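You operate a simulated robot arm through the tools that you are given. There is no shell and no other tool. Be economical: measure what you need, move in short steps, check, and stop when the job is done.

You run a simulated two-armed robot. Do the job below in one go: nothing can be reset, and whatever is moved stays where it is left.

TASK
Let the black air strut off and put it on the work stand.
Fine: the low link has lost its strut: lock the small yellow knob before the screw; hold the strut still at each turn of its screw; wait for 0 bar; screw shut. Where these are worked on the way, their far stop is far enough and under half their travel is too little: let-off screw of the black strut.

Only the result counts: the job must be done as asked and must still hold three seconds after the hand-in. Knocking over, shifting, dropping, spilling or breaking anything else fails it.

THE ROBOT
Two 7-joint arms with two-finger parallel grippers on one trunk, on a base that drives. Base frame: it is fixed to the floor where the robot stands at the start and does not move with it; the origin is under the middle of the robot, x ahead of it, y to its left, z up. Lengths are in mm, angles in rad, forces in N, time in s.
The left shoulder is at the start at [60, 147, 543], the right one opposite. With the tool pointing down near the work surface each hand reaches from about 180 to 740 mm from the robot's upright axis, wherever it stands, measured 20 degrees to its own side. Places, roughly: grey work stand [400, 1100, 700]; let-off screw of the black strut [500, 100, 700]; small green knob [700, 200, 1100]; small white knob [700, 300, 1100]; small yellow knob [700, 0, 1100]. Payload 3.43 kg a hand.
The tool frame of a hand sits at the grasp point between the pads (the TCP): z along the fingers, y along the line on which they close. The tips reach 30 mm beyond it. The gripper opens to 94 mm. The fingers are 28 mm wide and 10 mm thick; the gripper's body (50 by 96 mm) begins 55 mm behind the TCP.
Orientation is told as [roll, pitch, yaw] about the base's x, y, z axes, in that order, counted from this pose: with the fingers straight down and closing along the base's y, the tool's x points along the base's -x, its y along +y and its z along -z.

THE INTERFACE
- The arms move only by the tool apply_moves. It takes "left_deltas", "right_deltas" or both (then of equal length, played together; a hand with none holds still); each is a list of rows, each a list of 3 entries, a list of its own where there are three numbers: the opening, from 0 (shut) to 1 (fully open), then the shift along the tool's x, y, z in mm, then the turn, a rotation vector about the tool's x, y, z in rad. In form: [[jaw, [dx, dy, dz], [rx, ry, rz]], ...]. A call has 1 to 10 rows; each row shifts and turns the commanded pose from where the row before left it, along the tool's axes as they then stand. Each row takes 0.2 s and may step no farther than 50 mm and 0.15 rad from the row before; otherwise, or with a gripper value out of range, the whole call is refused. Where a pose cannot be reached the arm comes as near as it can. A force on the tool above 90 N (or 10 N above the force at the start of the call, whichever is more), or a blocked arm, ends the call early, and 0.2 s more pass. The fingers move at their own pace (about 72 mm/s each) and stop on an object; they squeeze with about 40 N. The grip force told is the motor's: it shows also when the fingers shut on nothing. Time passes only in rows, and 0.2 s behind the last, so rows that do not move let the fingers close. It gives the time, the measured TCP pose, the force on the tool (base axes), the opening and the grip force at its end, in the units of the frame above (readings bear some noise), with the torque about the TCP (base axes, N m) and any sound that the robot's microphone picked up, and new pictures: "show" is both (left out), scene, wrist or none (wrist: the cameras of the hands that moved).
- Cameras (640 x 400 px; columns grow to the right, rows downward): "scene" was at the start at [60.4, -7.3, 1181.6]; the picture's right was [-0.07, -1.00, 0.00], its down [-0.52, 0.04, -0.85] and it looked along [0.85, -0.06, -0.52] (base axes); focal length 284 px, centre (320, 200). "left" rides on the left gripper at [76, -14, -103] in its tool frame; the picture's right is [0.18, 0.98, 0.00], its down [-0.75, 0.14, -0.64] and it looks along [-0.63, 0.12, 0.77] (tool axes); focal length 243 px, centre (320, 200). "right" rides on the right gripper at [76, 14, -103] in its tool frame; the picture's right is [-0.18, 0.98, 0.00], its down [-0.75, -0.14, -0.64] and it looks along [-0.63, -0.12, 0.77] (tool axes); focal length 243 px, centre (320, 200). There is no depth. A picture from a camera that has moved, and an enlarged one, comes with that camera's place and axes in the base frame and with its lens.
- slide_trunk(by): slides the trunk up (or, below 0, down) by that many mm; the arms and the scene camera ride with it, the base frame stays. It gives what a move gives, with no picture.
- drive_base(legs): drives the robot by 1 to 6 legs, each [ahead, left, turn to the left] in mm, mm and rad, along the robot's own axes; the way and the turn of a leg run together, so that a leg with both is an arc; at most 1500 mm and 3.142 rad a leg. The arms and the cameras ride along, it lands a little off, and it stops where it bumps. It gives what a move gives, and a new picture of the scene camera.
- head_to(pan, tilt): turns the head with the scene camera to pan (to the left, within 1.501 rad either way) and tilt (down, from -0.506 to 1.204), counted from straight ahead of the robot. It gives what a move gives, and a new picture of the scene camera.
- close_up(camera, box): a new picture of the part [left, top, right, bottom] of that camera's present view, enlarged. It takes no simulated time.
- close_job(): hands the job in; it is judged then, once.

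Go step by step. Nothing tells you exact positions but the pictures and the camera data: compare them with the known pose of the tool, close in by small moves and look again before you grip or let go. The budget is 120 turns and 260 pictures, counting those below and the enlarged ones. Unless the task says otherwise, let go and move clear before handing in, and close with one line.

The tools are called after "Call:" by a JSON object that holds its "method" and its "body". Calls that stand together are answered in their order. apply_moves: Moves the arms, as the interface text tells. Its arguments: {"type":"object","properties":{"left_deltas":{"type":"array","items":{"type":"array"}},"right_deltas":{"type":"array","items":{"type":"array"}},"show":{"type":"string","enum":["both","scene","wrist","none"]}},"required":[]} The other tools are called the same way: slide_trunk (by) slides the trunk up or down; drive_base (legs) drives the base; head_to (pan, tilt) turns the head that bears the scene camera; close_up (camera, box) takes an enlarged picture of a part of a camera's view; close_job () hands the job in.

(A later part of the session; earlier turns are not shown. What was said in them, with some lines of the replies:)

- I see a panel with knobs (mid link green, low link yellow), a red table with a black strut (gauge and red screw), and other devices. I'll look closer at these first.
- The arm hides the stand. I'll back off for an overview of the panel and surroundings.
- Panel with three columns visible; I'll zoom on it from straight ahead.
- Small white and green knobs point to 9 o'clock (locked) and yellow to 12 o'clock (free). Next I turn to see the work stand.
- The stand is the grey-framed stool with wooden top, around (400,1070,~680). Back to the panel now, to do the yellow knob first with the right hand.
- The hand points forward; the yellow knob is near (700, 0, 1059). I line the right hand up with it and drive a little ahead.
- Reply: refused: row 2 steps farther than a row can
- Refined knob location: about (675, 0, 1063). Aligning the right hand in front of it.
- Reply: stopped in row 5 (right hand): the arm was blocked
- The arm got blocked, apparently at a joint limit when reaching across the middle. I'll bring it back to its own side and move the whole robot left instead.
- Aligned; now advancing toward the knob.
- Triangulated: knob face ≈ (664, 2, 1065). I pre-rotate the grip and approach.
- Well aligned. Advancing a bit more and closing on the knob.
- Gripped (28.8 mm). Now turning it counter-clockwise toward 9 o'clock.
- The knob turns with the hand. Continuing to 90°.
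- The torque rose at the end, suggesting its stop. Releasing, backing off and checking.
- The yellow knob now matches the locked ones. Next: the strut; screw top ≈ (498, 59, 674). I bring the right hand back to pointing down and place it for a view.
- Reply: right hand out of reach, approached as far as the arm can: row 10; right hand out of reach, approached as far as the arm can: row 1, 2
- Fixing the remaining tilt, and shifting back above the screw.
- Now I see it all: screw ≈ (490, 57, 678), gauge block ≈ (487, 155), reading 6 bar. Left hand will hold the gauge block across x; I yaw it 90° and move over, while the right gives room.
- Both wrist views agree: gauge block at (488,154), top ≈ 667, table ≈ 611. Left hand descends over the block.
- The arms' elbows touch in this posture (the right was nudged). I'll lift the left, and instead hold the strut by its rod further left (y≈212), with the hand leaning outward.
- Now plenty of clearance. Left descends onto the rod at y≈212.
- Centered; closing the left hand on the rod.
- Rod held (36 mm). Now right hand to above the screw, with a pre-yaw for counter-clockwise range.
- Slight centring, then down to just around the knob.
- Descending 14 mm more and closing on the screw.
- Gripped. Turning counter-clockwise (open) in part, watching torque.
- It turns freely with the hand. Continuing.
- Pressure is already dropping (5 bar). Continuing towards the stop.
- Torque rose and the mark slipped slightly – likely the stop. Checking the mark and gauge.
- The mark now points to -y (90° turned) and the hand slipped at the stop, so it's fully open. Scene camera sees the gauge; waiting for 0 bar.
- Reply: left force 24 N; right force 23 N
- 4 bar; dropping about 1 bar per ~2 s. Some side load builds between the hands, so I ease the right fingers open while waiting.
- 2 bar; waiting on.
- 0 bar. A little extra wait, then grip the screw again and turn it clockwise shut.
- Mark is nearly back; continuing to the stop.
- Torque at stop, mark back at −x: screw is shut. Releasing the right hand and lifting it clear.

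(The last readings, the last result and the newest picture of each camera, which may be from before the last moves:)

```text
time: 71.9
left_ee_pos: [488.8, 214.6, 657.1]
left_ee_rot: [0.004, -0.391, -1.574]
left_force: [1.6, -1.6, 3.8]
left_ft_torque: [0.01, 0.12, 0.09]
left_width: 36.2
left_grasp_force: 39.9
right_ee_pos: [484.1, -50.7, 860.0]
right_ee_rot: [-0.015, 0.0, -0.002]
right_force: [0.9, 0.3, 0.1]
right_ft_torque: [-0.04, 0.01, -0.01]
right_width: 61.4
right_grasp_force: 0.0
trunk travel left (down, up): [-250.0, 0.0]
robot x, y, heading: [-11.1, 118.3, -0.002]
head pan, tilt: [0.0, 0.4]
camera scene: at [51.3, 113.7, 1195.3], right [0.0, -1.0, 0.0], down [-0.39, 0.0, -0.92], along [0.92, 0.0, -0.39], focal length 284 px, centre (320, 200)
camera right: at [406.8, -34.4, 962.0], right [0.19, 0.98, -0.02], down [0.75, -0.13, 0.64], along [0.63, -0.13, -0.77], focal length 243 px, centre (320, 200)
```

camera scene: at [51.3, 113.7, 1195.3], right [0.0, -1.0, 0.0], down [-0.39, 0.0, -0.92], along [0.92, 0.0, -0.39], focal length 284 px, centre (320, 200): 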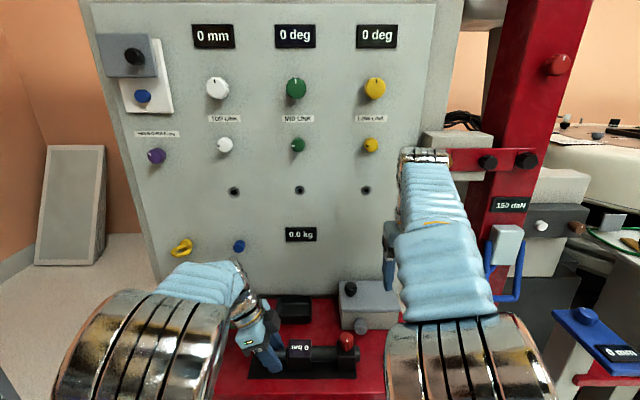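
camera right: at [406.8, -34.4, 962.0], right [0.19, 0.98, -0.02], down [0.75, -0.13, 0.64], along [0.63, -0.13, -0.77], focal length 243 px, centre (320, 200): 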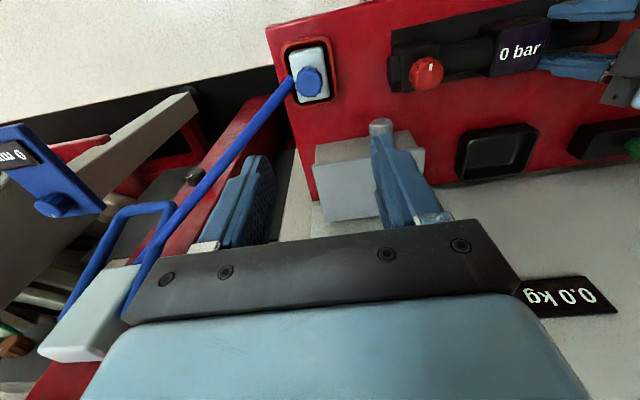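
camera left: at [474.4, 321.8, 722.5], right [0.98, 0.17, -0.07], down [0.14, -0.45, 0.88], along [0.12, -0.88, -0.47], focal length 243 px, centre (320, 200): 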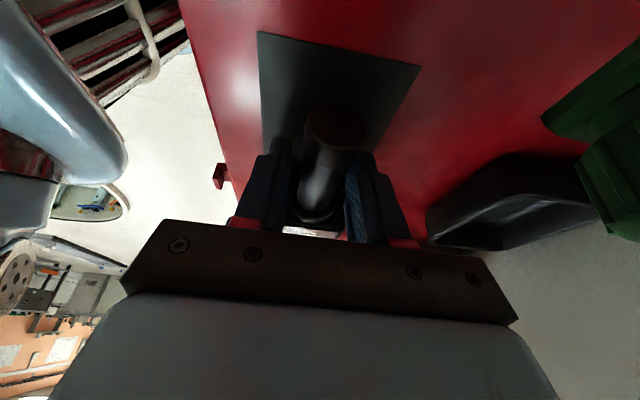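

All shut, 0 bar. Now the left regrips at the gauge block (nearer the balance point): open, up, move −y by ~61.

Call:
{"method": "apply_moves", "body": {"left_deltas": [[1, [0, 0, 0], [0, 0, 0]], [1, [0, 0, 0], [0, 0, 0]], [1, [0, 0, 0], [0, 0, 0]], [1, [-12, 0, -28], [0, 0, 0]], [1, [-19, 0, -46], [0, 0, 0]], [1, [-28, 0, 11], [0, 0, 0]], [1, [-28, 0, 12], [0, 0, 0]]], "right_deltas": [[0.65, [0, -40, 0], [0, 0, 0]], [0.65, [0, -40, 0], [0, 0, 0]], [0.65, [0, -40, 0], [0, 0, 0]], [0.65, [0, 0, 0], [0, 0, 0]], [0.65, [0, 0, 0], [0, 0, 0]], [0.65, [0, 0, 0], [0, 0, 0]], [0.65, [0, 0, 0], [0, 0, 0]]]}}

```text
time: 73.5
left_ee_pos: [486.3, 149.8, 738.9]
left_ee_rot: [0.004, -0.391, -1.574]
left_force: [-0.8, 0.6, 0.6]
left_ft_torque: [-0.03, -0.01, -0.02]
left_width: 94.1
left_grasp_force: 0.0
right_ee_pos: [483.9, -170.6, 862.2]
right_ee_rot: [-0.016, 0.0, -0.004]
right_force: [0.9, 1.8, -0.7]
right_ft_torque: [-0.01, 0.02, -0.02]
right_width: 61.2
right_grasp_force: 0.0
trunk travel left (down, up): [-250.0, 0.0]
robot x, y, heading: [-10.6, 113.4, -0.0]
head pan, tilt: [0.0, 0.4]
camera scene: at [51.4, 113.6, 1195.3], right [0.0, -1.0, 0.0], down [-0.39, 0.0, -0.92], along [0.92, 0.0, -0.39], focal length 284 px, centre (320, 200)
camera right: at [406.8, -154.9, 965.1], right [0.19, 0.98, -0.02], down [0.75, -0.14, 0.64], along [0.63, -0.13, -0.77], focal length 243 px, centre (320, 200)
camera left: at [471.9, 258.3, 804.3], right [0.98, 0.17, -0.07], down [0.14, -0.45, 0.88], along [0.12, -0.88, -0.47], focal length 243 px, centre (320, 200)
```

scene: 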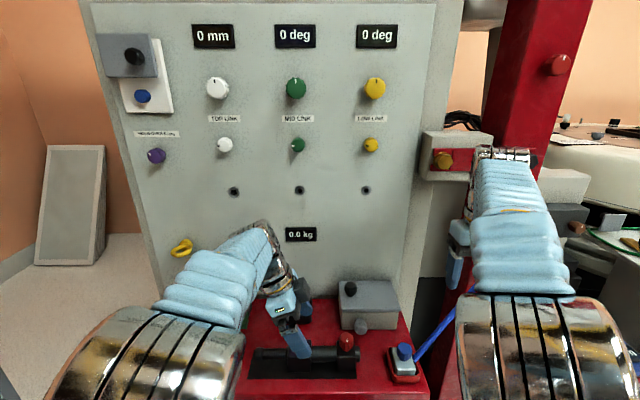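
right: 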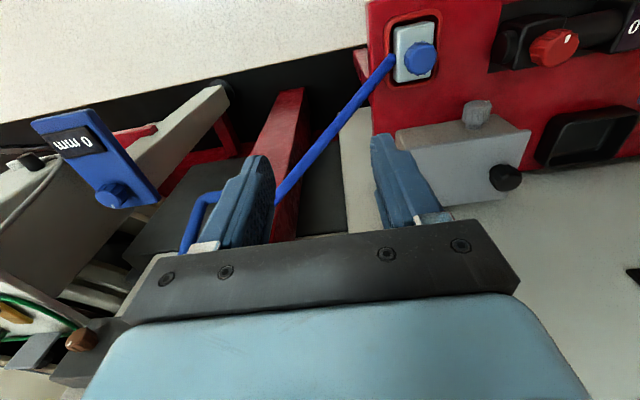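
left: 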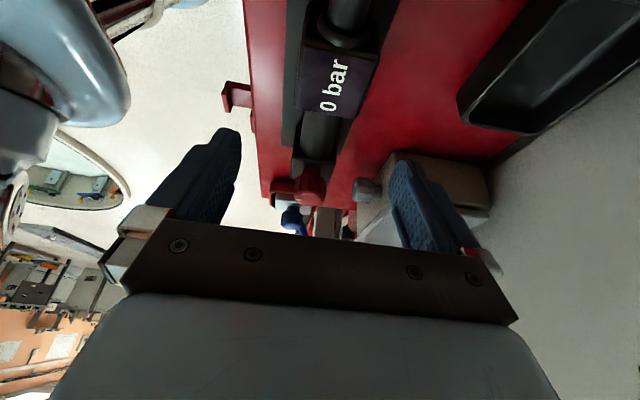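

Descending on the gauge block and gripping.

Call:
{"method": "apply_moves", "body": {"left_deltas": [[1, [14, 1.5, 27], [0, 0, 0]], [1, [12, 0, 28], [0, 0, 0]], [1, [8, 0, 21], [0, 0, 0]]], "show": "wrist"}}

Call:
{"method": "close_up", "body": {"camera": "scene", "box": [220, 280, 400, 400]}}

```text
time: 74.3
left_ee_pos: [491.6, 154.5, 652.8]
left_ee_rot: [0.003, -0.39, -1.576]
left_force: [0.1, -0.2, 0.3]
left_ft_torque: [0.0, -0.01, -0.04]
left_width: 93.8
left_grasp_force: 0.0
right_ee_pos: [482.7, -172.5, 862.6]
right_ee_rot: [-0.016, 0.001, -0.006]
right_force: [-0.5, 0.6, 0.4]
right_ft_torque: [0.0, 0.02, -0.01]
right_width: 61.1
right_grasp_force: 0.1
trunk travel left (down, up): [-250.0, 0.0]
robot x, y, heading: [-13.3, 115.5, -0.003]
head pan, tilt: [0.0, 0.4]
camera left: at [476.2, 263.3, 719.3], right [0.98, 0.17, -0.07], down [0.14, -0.45, 0.88], along [0.12, -0.88, -0.47], focal length 243 px, centre (320, 200)
```

left: 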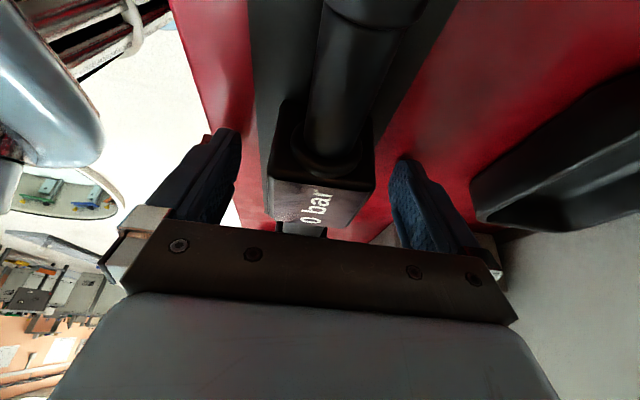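

```text
3.33 times, centred on (310, 340) of scene
camera zoom: at [51.3, 113.4, 1195.4], right [0.0, -1.0, 0.0], down [-0.39, 0.0, -0.92], along [0.92, 0.0, -0.39], focal length 947 px, centre (353, -267)
```

zoom: 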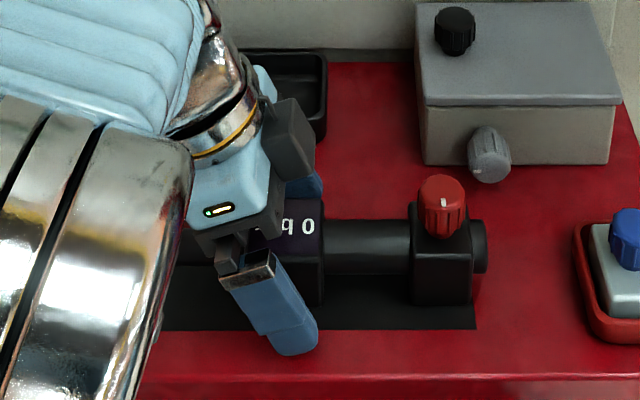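

Well placed; gripping and lifting a bit.

Call:
{"method": "apply_moves", "body": {"left_deltas": [[0, [0, -2, 0], [0, 0, 0]], [0, [0, 0, 0], [0, 0, 0]], [0, [0, 0, 0], [0, 0, 0]], [0, [0, 0, 0], [0, 0, 0]], [0, [-4, 0, -9], [0, 0, 0]], [0, [-8, 0, -18], [0, 0, 0]]]}}

```text
time: 75.7
left_ee_pos: [487.4, 154.7, 683.4]
left_ee_rot: [0.001, -0.391, -1.574]
left_force: [0.6, 0.2, -2.9]
left_ft_torque: [0.11, 0.02, 0.02]
left_width: 52.4
left_grasp_force: 40.1
right_ee_pos: [483.0, -172.2, 862.6]
right_ee_rot: [-0.015, 0.0, -0.005]
right_force: [0.5, 0.0, -0.4]
right_ft_torque: [-0.03, 0.03, 0.01]
right_width: 60.9
right_grasp_force: 0.0
trunk travel left (down, up): [-250.0, 0.0]
robot x, y, heading: [-11.8, 112.9, -0.002]
head pan, tilt: [0.0, 0.4]
camera scene: at [51.8, 113.4, 1195.3], right [0.0, -1.0, 0.0], down [-0.39, 0.0, -0.92], along [0.92, 0.0, -0.39], focal length 284 px, centre (320, 200)
camera left: at [473.3, 262.7, 749.4], right [0.98, 0.17, -0.07], down [0.14, -0.45, 0.88], along [0.12, -0.88, -0.47], focal length 243 px, centre (320, 200)
```

scene: 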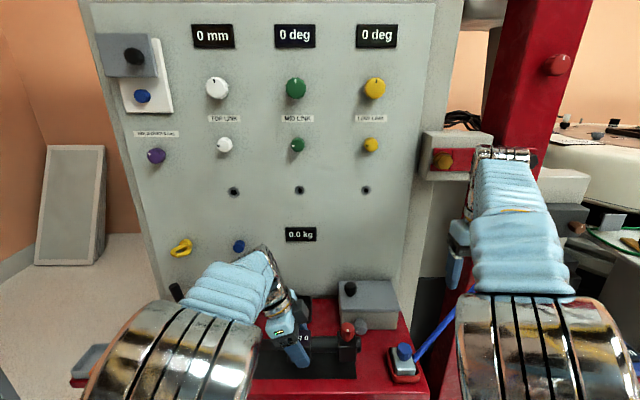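
left: 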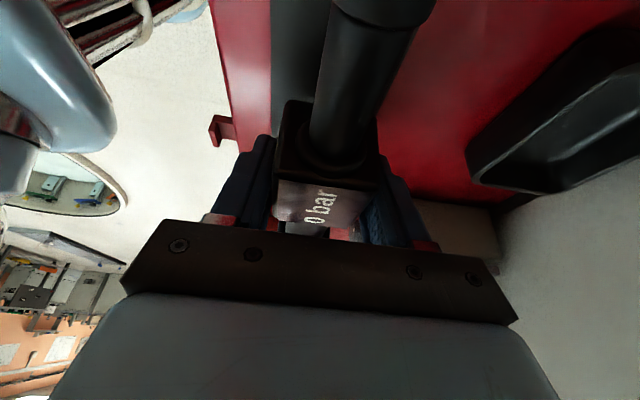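

The strut is light (~0.3 kg) and balanced. Lifting high, then driving back and sideways to the stand.

Call:
{"method": "apply_moves", "body": {"left_deltas": [[0, [-15, 0, -37], [0, 0, 0]], [0, [-15, 0, -37], [0, 0, 0]], [0, [-15, 0, -37], [0, 0, 0]], [0, [-15, 0, -37], [0, 0, 0]]], "right_deltas": [[0.65, [20, 0, -20], [0, 0, 0]], [0.65, [30, 0, -20], [0, 0, 0]], [0.65, [30, 0, -20], [0, 0, 0]], [0.65, [30, 0, 0], [0, 0, 0]]], "show": "none"}}

Call:
{"method": "drive_base", "body": {"legs": [[-380, 0, 0], [0, 750, 0]]}}

Call:
{"method": "head_to", "body": {"pan": 0.2, "tilt": 0.55}}

```text
time: 76.7
left_ee_pos: [487.3, 156.6, 843.0]
left_ee_rot: [0.003, -0.391, -1.574]
left_force: [0.0, -0.8, -4.2]
left_ft_torque: [0.08, -0.01, 0.01]
left_width: 52.3
left_grasp_force: 39.6
right_ee_pos: [372.9, -169.1, 920.9]
right_ee_rot: [-0.016, 0.003, -0.005]
right_force: [0.3, 0.0, 0.8]
right_ft_torque: [0.0, 0.04, -0.01]
right_width: 61.4
right_grasp_force: 0.0
trunk travel left (down, up): [-250.0, 0.0]
robot x, y, heading: [-11.9, 110.6, -0.006]
head pan, tilt: [0.0, 0.4]
```

```text
time: 82.7
left_ee_pos: [107.7, 902.5, 843.9]
left_ee_rot: [0.003, -0.391, -1.573]
left_force: [-0.9, -0.1, -3.5]
left_ft_torque: [0.09, -0.01, 0.03]
left_width: 52.3
left_grasp_force: 39.6
right_ee_pos: [-7.4, 576.1, 922.0]
right_ee_rot: [-0.014, 0.001, -0.005]
right_force: [0.0, 0.2, -0.1]
right_ft_torque: [0.01, -0.01, 0.02]
right_width: 61.1
right_grasp_force: 0.0
trunk travel left (down, up): [-250.0, 0.0]
robot x, y, heading: [-393.5, 862.3, -0.002]
head pan, tilt: [0.0, 0.4]
camera scene: at [-328.3, 859.2, 1195.3], right [0.0, -1.0, 0.0], down [-0.39, 0.0, -0.92], along [0.92, 0.0, -0.39], focal length 284 px, centre (320, 200)
```

scene: 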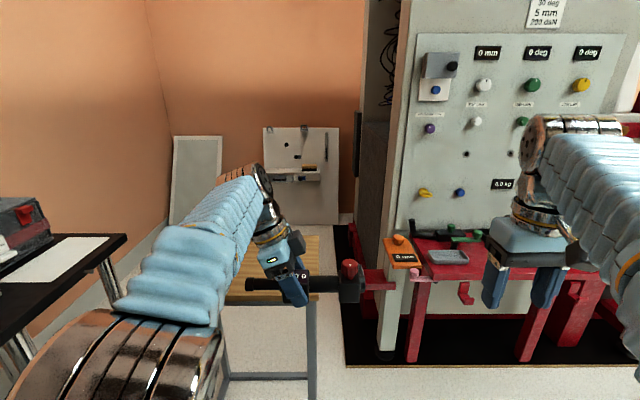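

```text
time: 83.5
left_ee_pos: [106.7, 901.1, 842.6]
left_ee_rot: [0.001, -0.391, -1.574]
left_force: [-0.8, 0.4, -3.2]
left_ft_torque: [0.08, 0.0, -0.01]
left_width: 52.2
left_grasp_force: 40.8
right_ee_pos: [-7.0, 576.1, 921.0]
right_ee_rot: [-0.018, 0.0, -0.005]
right_force: [-0.2, -0.6, -0.2]
right_ft_torque: [-0.06, 0.03, 0.0]
right_width: 60.9
right_grasp_force: 0.1
trunk travel left (down, up): [-250.0, 0.0]
robot x, y, heading: [-393.8, 858.4, -0.004]
head pan, tilt: [0.201, 0.55]
camera scene: at [-332.8, 877.1, 1181.6], right [0.2, -0.98, 0.0], down [-0.51, -0.1, -0.85], along [0.84, 0.17, -0.52], focal length 284 px, centre (320, 200)
```

scene: 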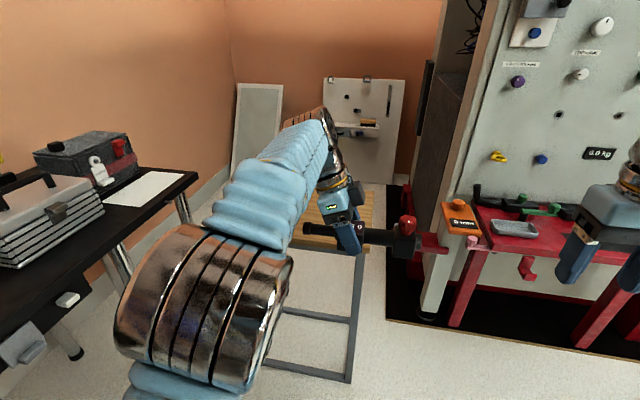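

Stand top spans roughly x 225–540, y 865–1220, z≈695. Driving closer while keeping the base clear of it.

Call:
{"method": "drive_base", "body": {"legs": [[0, 150, 0], [190, 0, 0]]}}

Call:
{"method": "head_to", "body": {"pan": 0.0, "tilt": 0.75}}

Call:
{"method": "close_up", "body": {"camera": "right", "box": [0, 0, 640, 400]}}

Call:
{"method": "close_up", "body": {"camera": "left", "box": [0, 0, 640, 400]}}

```text
time: 86.0
left_ee_pos: [298.0, 1051.8, 843.8]
left_ee_rot: [0.002, -0.39, -1.577]
left_force: [0.1, 0.6, -3.5]
left_ft_torque: [0.09, -0.02, -0.02]
left_width: 52.4
left_grasp_force: 39.3
right_ee_pos: [183.7, 726.0, 921.9]
right_ee_rot: [-0.015, 0.0, -0.007]
right_force: [0.4, 0.4, -0.2]
right_ft_torque: [0.01, -0.02, -0.03]
right_width: 61.3
right_grasp_force: 0.0
trunk travel left (down, up): [-250.0, 0.0]
robot x, y, heading: [-202.0, 1008.8, -0.006]
head pan, tilt: [0.201, 0.55]
camera scene: at [-142.0, 1027.2, 1181.6], right [0.19, -0.98, 0.0], down [-0.51, -0.1, -0.85], along [0.84, 0.17, -0.52], focal length 284 px, centre (320, 200)
```

scene: 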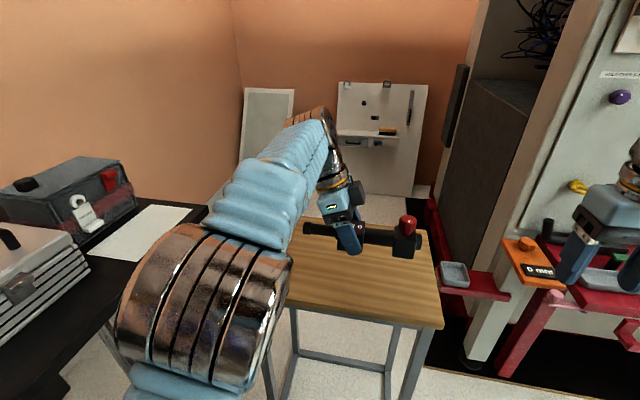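

```text
time: 86.7
left_ee_pos: [299.1, 1051.5, 842.5]
left_ee_rot: [0.002, -0.391, -1.576]
left_force: [-0.6, 0.0, -3.6]
left_ft_torque: [0.09, 0.01, -0.03]
left_width: 52.2
left_grasp_force: 40.2
right_ee_pos: [184.0, 725.3, 921.7]
right_ee_rot: [-0.017, 0.0, -0.006]
right_force: [-0.3, 1.0, 0.5]
right_ft_torque: [0.01, 0.01, 0.0]
right_width: 61.2
right_grasp_force: 0.0
trunk travel left (down, up): [-250.0, 0.0]
robot x, y, heading: [-202.8, 1008.7, -0.01]
head pan, tilt: [0.0, 0.75]
camera scene: at [-146.9, 1009.3, 1164.2], right [0.0, -1.0, 0.0], down [-0.68, 0.0, -0.73], along [0.73, 0.0, -0.68], focal length 284 px, centre (320, 200)
```

scene: 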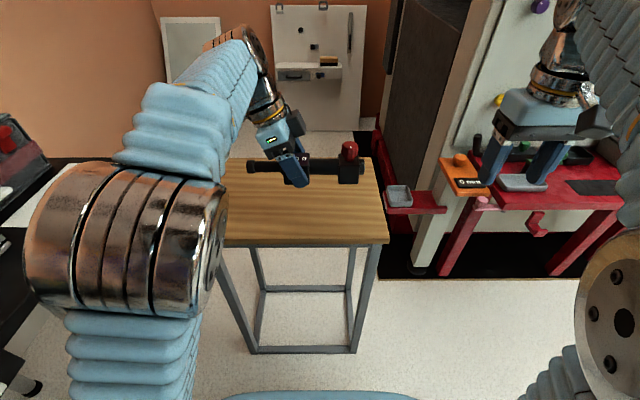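

```text
1.00 times, centred on (320, 200) of right (not enlarged: the box is as wide or as high as the picture)
camera zoom: at [107.1, 742.8, 1024.0], right [0.19, 0.98, -0.01], down [0.75, -0.14, 0.64], along [0.63, -0.13, -0.77], focal length 243 px, centre (320, 200)
```

zoom: 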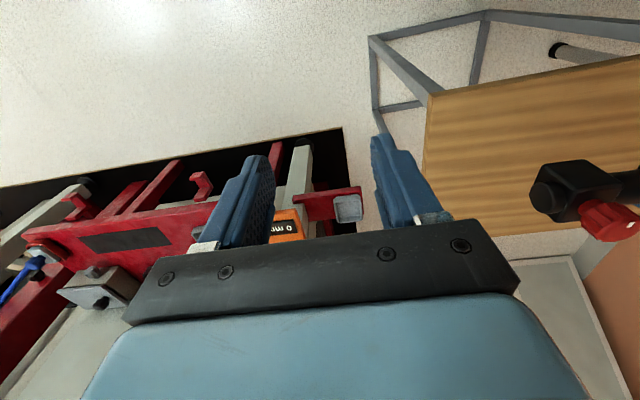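

```text
1.00 times, centred on (320, 200) of left (not enlarged: the box is as wide or as high as the picture)
camera zoom: at [284.2, 1160.1, 908.9], right [0.98, 0.17, -0.07], down [0.14, -0.45, 0.88], along [0.12, -0.88, -0.47], focal length 243 px, centre (320, 200)
```

zoom: 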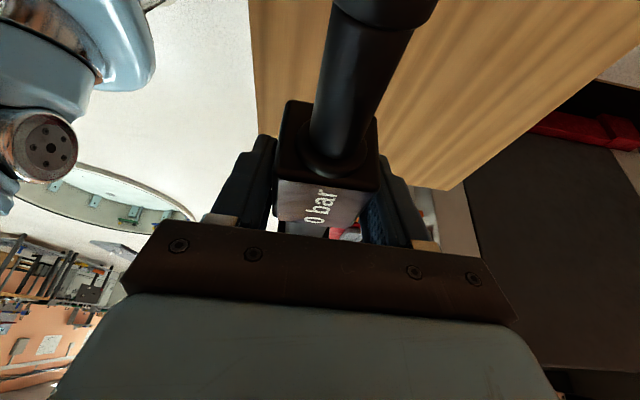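

Stand top: x 235–549, y 860–~1215, z≈685. Moving the strut over the centre and lowering most of the way.

Call:
{"method": "apply_moves", "body": {"left_deltas": [[0, [0, 32, 0], [0, 0, 0]], [0, [0, 32, 0], [0, 0, 0]], [0, [0, 28, 0], [0, 0, 0]], [0, [12, 0, 30], [0, 0, 0]], [0, [12, 0, 30], [0, 0, 0]], [0, [12, 0, 28], [0, 0, 0]]]}}

Call:
{"method": "close_up", "body": {"camera": "scene", "box": [220, 120, 420, 245]}}

```text
time: 88.1
left_ee_pos: [373.0, 1047.6, 744.0]
left_ee_rot: [0.001, -0.39, -1.576]
left_force: [-0.5, 1.1, -3.7]
left_ft_torque: [0.08, 0.0, -0.01]
left_width: 52.4
left_grasp_force: 40.4
left hand out of reach, approached as far as the arm can: row 3
right_ee_pos: [184.2, 726.2, 922.0]
right_ee_rot: [-0.014, 0.0, -0.005]
right_force: [-0.4, 0.2, 0.6]
right_ft_torque: [0.0, -0.02, 0.01]
right_width: 60.9
right_grasp_force: 0.0
trunk travel left (down, up): [-250.0, 0.0]
robot x, y, heading: [-202.5, 1011.6, -0.007]
head pan, tilt: [0.0, 0.75]
camera scene: at [-146.9, 1009.3, 1164.2], right [0.0, -1.0, 0.0], down [-0.68, 0.0, -0.73], along [0.73, 0.0, -0.68], focal length 284 px, centre (320, 200)
camera left: at [359.4, 1155.7, 809.2], right [0.98, 0.17, -0.07], down [0.14, -0.45, 0.88], along [0.12, -0.88, -0.47], focal length 243 px, centre (320, 200)
```

scene: 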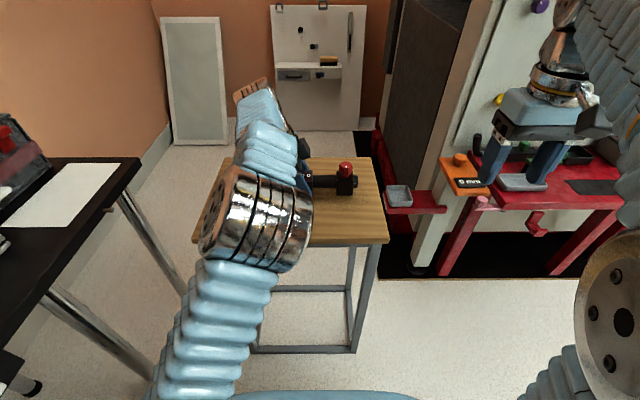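
left: 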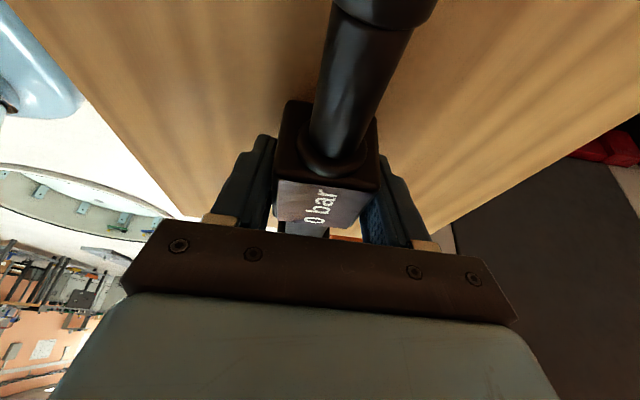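

```text
3.20 times, centred on (320, 182) of scene
camera zoom: at [-146.9, 1009.3, 1164.2], right [0.0, -1.0, 0.0], down [-0.68, 0.0, -0.73], along [0.73, 0.0, -0.68], focal length 909 px, centre (320, 256)
```

zoom: 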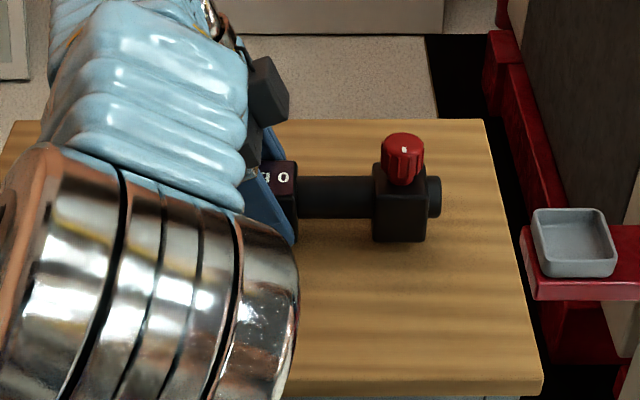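

Over the stand at x=373, good. Lowering in small steps until contact.

Call:
{"method": "apply_moves", "body": {"left_deltas": [[0, [2, 0, 4.6], [0, 0, 0]], [0, [2, 0, 4.6], [0, 0, 0]]], "show": "none"}}

Call:
{"method": "apply_moves", "body": {"left_deltas": [[0, [1, 0, 2.5], [0, 0, 0]], [0, [0, 0, 0], [0, 0, 0]]], "show": "none"}}

Call:
{"method": "apply_moves", "body": {"left_deltas": [[0, [0.8, 0, 1.8], [0, 0, 0]], [0, [0, 0, 0], [0, 0, 0]]], "show": "wrist"}}

Call:
{"method": "close_up", "body": {"camera": "scene", "box": [280, 130, 400, 205]}}

```text
time: 88.7
left_ee_pos: [374.1, 1047.6, 734.1]
left_ee_rot: [0.0, -0.39, -1.578]
left_force: [0.2, 0.6, -3.0]
left_ft_torque: [0.09, -0.02, 0.02]
left_width: 52.4
left_grasp_force: 39.9
right_ee_pos: [183.5, 726.7, 921.1]
right_ee_rot: [-0.015, -0.003, -0.005]
right_force: [0.4, 0.7, 0.3]
right_ft_torque: [-0.03, -0.02, -0.03]
right_width: 60.9
right_grasp_force: 0.1
trunk travel left (down, up): [-250.0, 0.0]
robot x, y, heading: [-197.9, 1011.3, -0.007]
head pan, tilt: [0.0, 0.75]
```

```text
time: 89.3
left_ee_pos: [372.3, 1048.2, 733.4]
left_ee_rot: [0.004, -0.391, -1.576]
left_force: [3.9, -1.4, 16.7]
left_ft_torque: [0.41, 0.34, -0.03]
left_width: 52.0
left_grasp_force: 40.1
right_ee_pos: [183.8, 726.9, 922.3]
right_ee_rot: [-0.016, 0.0, -0.004]
right_force: [-0.9, 0.1, -0.4]
right_ft_torque: [0.0, -0.03, 0.01]
right_width: 61.0
right_grasp_force: 0.0
trunk travel left (down, up): [-250.0, 0.0]
robot x, y, heading: [-201.1, 1008.3, -0.008]
head pan, tilt: [0.0, 0.75]
```

```text
time: 89.9
left_ee_pos: [372.1, 1048.0, 733.3]
left_ee_rot: [0.011, -0.393, -1.576]
left_force: [13.6, 1.8, 43.6]
left_ft_torque: [0.67, 0.75, -0.32]
left_width: 52.2
left_grasp_force: 40.0
right_ee_pos: [182.5, 726.5, 922.6]
right_ee_rot: [-0.015, 0.0, -0.006]
right_force: [-1.6, 0.6, -0.2]
right_ft_torque: [0.03, -0.01, 0.02]
right_width: 61.1
right_grasp_force: 0.0
trunk travel left (down, up): [-250.0, 0.0]
robot x, y, heading: [-200.1, 1007.4, -0.007]
head pan, tilt: [0.0, 0.75]
camera left: at [358.3, 1156.7, 799.0], right [0.98, 0.17, -0.06], down [0.13, -0.45, 0.88], along [0.12, -0.88, -0.47], focal length 243 px, centre (320, 200)
```

left: 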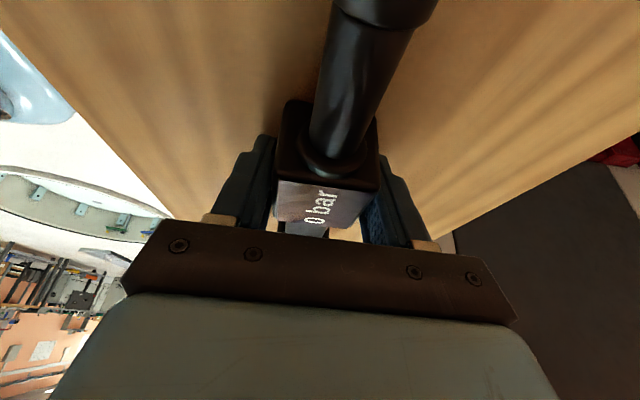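

```text
5.33 times, centred on (340, 168) of scene
camera zoom: at [-148.9, 1009.1, 1164.8], right [0.0, -1.0, 0.0], down [-0.68, 0.0, -0.73], along [0.73, 0.0, -0.68], focal length 1516 px, centre (213, 373)
```

zoom: 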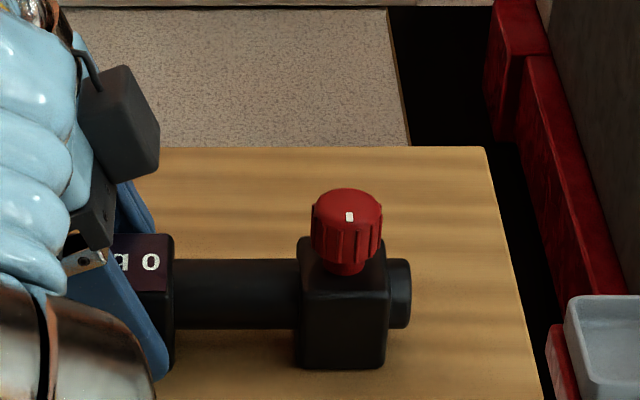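

Contact made (44 N). Easing up slightly, then opening and withdrawing along the fingers.

Call:
{"method": "apply_moves", "body": {"left_deltas": [[0, [-1.2, 0, -2.8], [0, 0, 0]], [0, [0, 0, 0], [0, 0, 0]]], "show": "none"}}

Call:
{"method": "apply_moves", "body": {"left_deltas": [[1, [0, 0, 0], [0, 0, 0]], [1, [0, 0, 0], [0, 0, 0]], [1, [0, 0, 0], [0, 0, 0]], [1, [0, 0, 0], [0, 0, 0]], [1, [-8, 0, -20], [0, 0, 0]], [1, [-15, 0, -37], [0, 0, 0]], [1, [-15, 0, -37], [0, 0, 0]], [1, [-15, 0, -37], [0, 0, 0]]]}}

```text
time: 90.5
left_ee_pos: [372.4, 1047.9, 732.4]
left_ee_rot: [0.004, -0.391, -1.574]
left_force: [11.9, 1.9, 26.4]
left_ft_torque: [-0.45, 0.01, 0.28]
left_width: 52.5
left_grasp_force: 40.2
right_ee_pos: [183.7, 726.8, 922.1]
right_ee_rot: [-0.016, 0.0, -0.005]
right_force: [-0.7, 0.3, 0.1]
right_ft_torque: [0.01, -0.01, 0.0]
right_width: 61.1
right_grasp_force: 0.1
trunk travel left (down, up): [-250.0, 0.0]
robot x, y, heading: [-199.9, 1010.9, -0.001]
head pan, tilt: [0.0, 0.75]
```

```text
time: 92.3
left_ee_pos: [364.3, 1045.9, 870.6]
left_ee_rot: [0.005, -0.388, -1.58]
left_force: [0.0, 0.1, -0.3]
left_ft_torque: [0.01, 0.01, -0.01]
left_width: 93.9
left_grasp_force: 0.1
left hand out of reach, approached as far as the arm can: row 8
right_ee_pos: [183.9, 726.3, 921.4]
right_ee_rot: [-0.016, 0.0, -0.006]
right_force: [0.4, -0.5, -0.1]
right_ft_torque: [0.01, 0.02, 0.0]
right_width: 61.0
right_grasp_force: 0.1
trunk travel left (down, up): [-250.0, 0.0]
robot x, y, heading: [-203.5, 1008.7, -0.006]
head pan, tilt: [0.0, 0.75]
camera scene: at [-146.9, 1009.3, 1164.2], right [0.0, -1.0, 0.0], down [-0.68, 0.0, -0.73], along [0.73, 0.0, -0.68], focal length 284 px, centre (320, 200)
camera left: at [349.6, 1154.7, 936.6], right [0.98, 0.16, -0.07], down [0.13, -0.45, 0.88], along [0.12, -0.88, -0.47], focal length 243 px, centre (320, 200)
```

scene: 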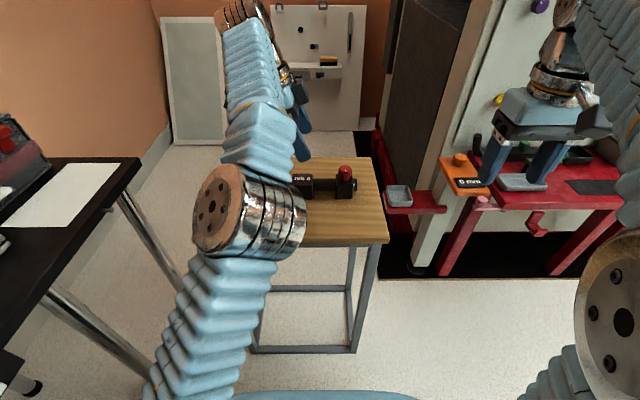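
left: 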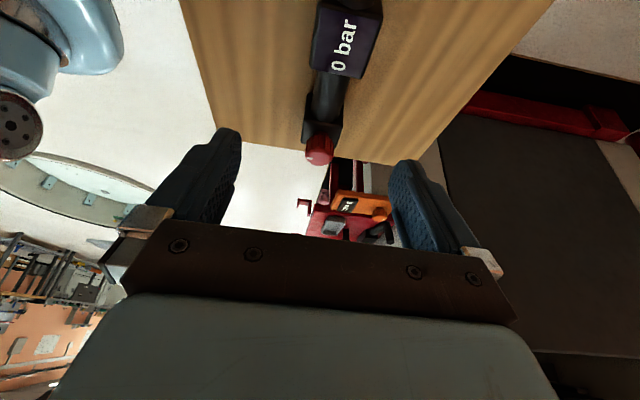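

The strut lies on the stand at 0 bar. I'll back away and take a last look at the strut and the yellow knob.

Call:
{"method": "drive_base", "body": {"legs": [[-250, 0, 0]]}}

Call:
{"method": "head_to", "body": {"pan": -0.35, "tilt": 0.45}}

Call:
{"method": "close_up", "body": {"camera": "scene", "box": [240, 0, 640, 250]}}

```text
time: 94.2
left_ee_pos: [110.8, 1044.1, 871.9]
left_ee_rot: [0.005, -0.389, -1.585]
left_force: [0.6, -0.1, -0.3]
left_ft_torque: [-0.02, 0.02, 0.05]
left_width: 93.9
left_grasp_force: 0.2
right_ee_pos: [-71.6, 725.2, 921.5]
right_ee_rot: [-0.016, 0.001, -0.012]
right_force: [-0.2, -0.2, -0.3]
right_ft_torque: [0.02, 0.02, 0.0]
right_width: 61.1
right_grasp_force: 0.1
trunk travel left (down, up): [-250.0, 0.0]
robot x, y, heading: [-453.4, 1009.3, -0.008]
head pan, tilt: [0.0, 0.75]
camera scene: at [-400.9, 1010.9, 1164.2], right [-0.01, -1.0, 0.0], down [-0.68, 0.01, -0.73], along [0.73, -0.01, -0.68], focal length 284 px, centre (320, 200)
```

scene: 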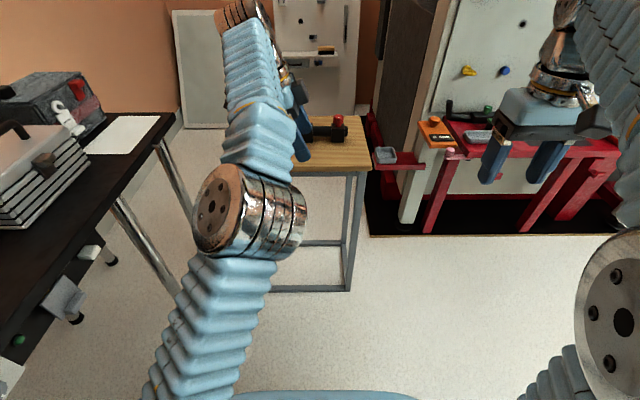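

```text
time: 95.0
left_ee_pos: [109.3, 1045.6, 869.4]
left_ee_rot: [0.004, -0.389, -1.585]
left_force: [-0.4, -0.3, -0.4]
left_ft_torque: [0.02, 0.0, 0.01]
left_width: 94.0
left_grasp_force: 0.0
right_ee_pos: [-71.2, 725.7, 921.1]
right_ee_rot: [-0.016, 0.0, -0.012]
right_force: [0.0, -1.7, -0.4]
right_ft_torque: [0.01, 0.02, -0.01]
right_width: 60.9
right_grasp_force: 0.1
trunk travel left (down, up): [-250.0, 0.0]
robot x, y, heading: [-456.2, 1011.2, -0.015]
head pan, tilt: [-0.351, 0.45]
camera scene: at [-397.9, 979.4, 1190.6], right [-0.35, -0.94, 0.0], down [-0.41, 0.15, -0.9], along [0.84, -0.32, -0.44], focal length 284 px, centre (320, 200)
```

scene: 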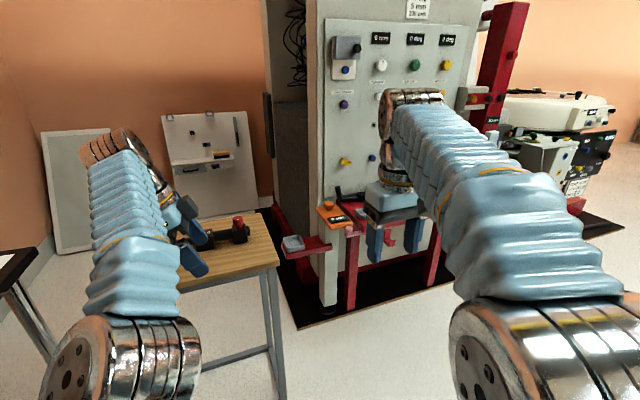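

```text
1.60 times, centred on (440, 125) of scene
camera zoom: at [-397.9, 979.4, 1190.6], right [-0.35, -0.94, 0.0], down [-0.41, 0.15, -0.9], along [0.84, -0.32, -0.44], focal length 455 px, centre (128, 320)
```

zoom: 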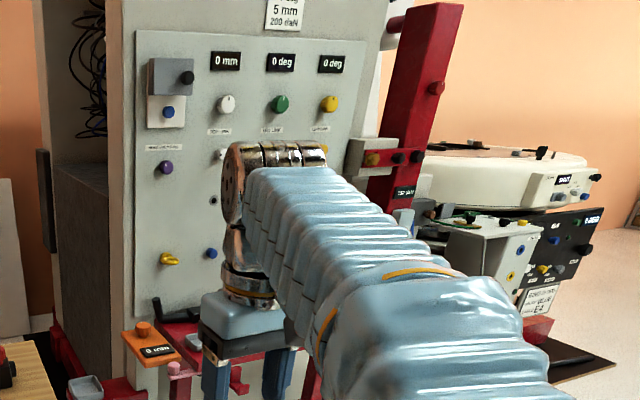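

The strut lies stable on the stand with its screw shut. The yellow knob was last seen locked and hasn't been touched since, so I'm handing in.

Call:
{"method": "close_job", "body": {}}

```text
The job is handed in.
```

The black strut reads 0 bar, its let-off screw is shut, and it is resting on the work stand. The small yellow knob is locked, and both hands are clear.
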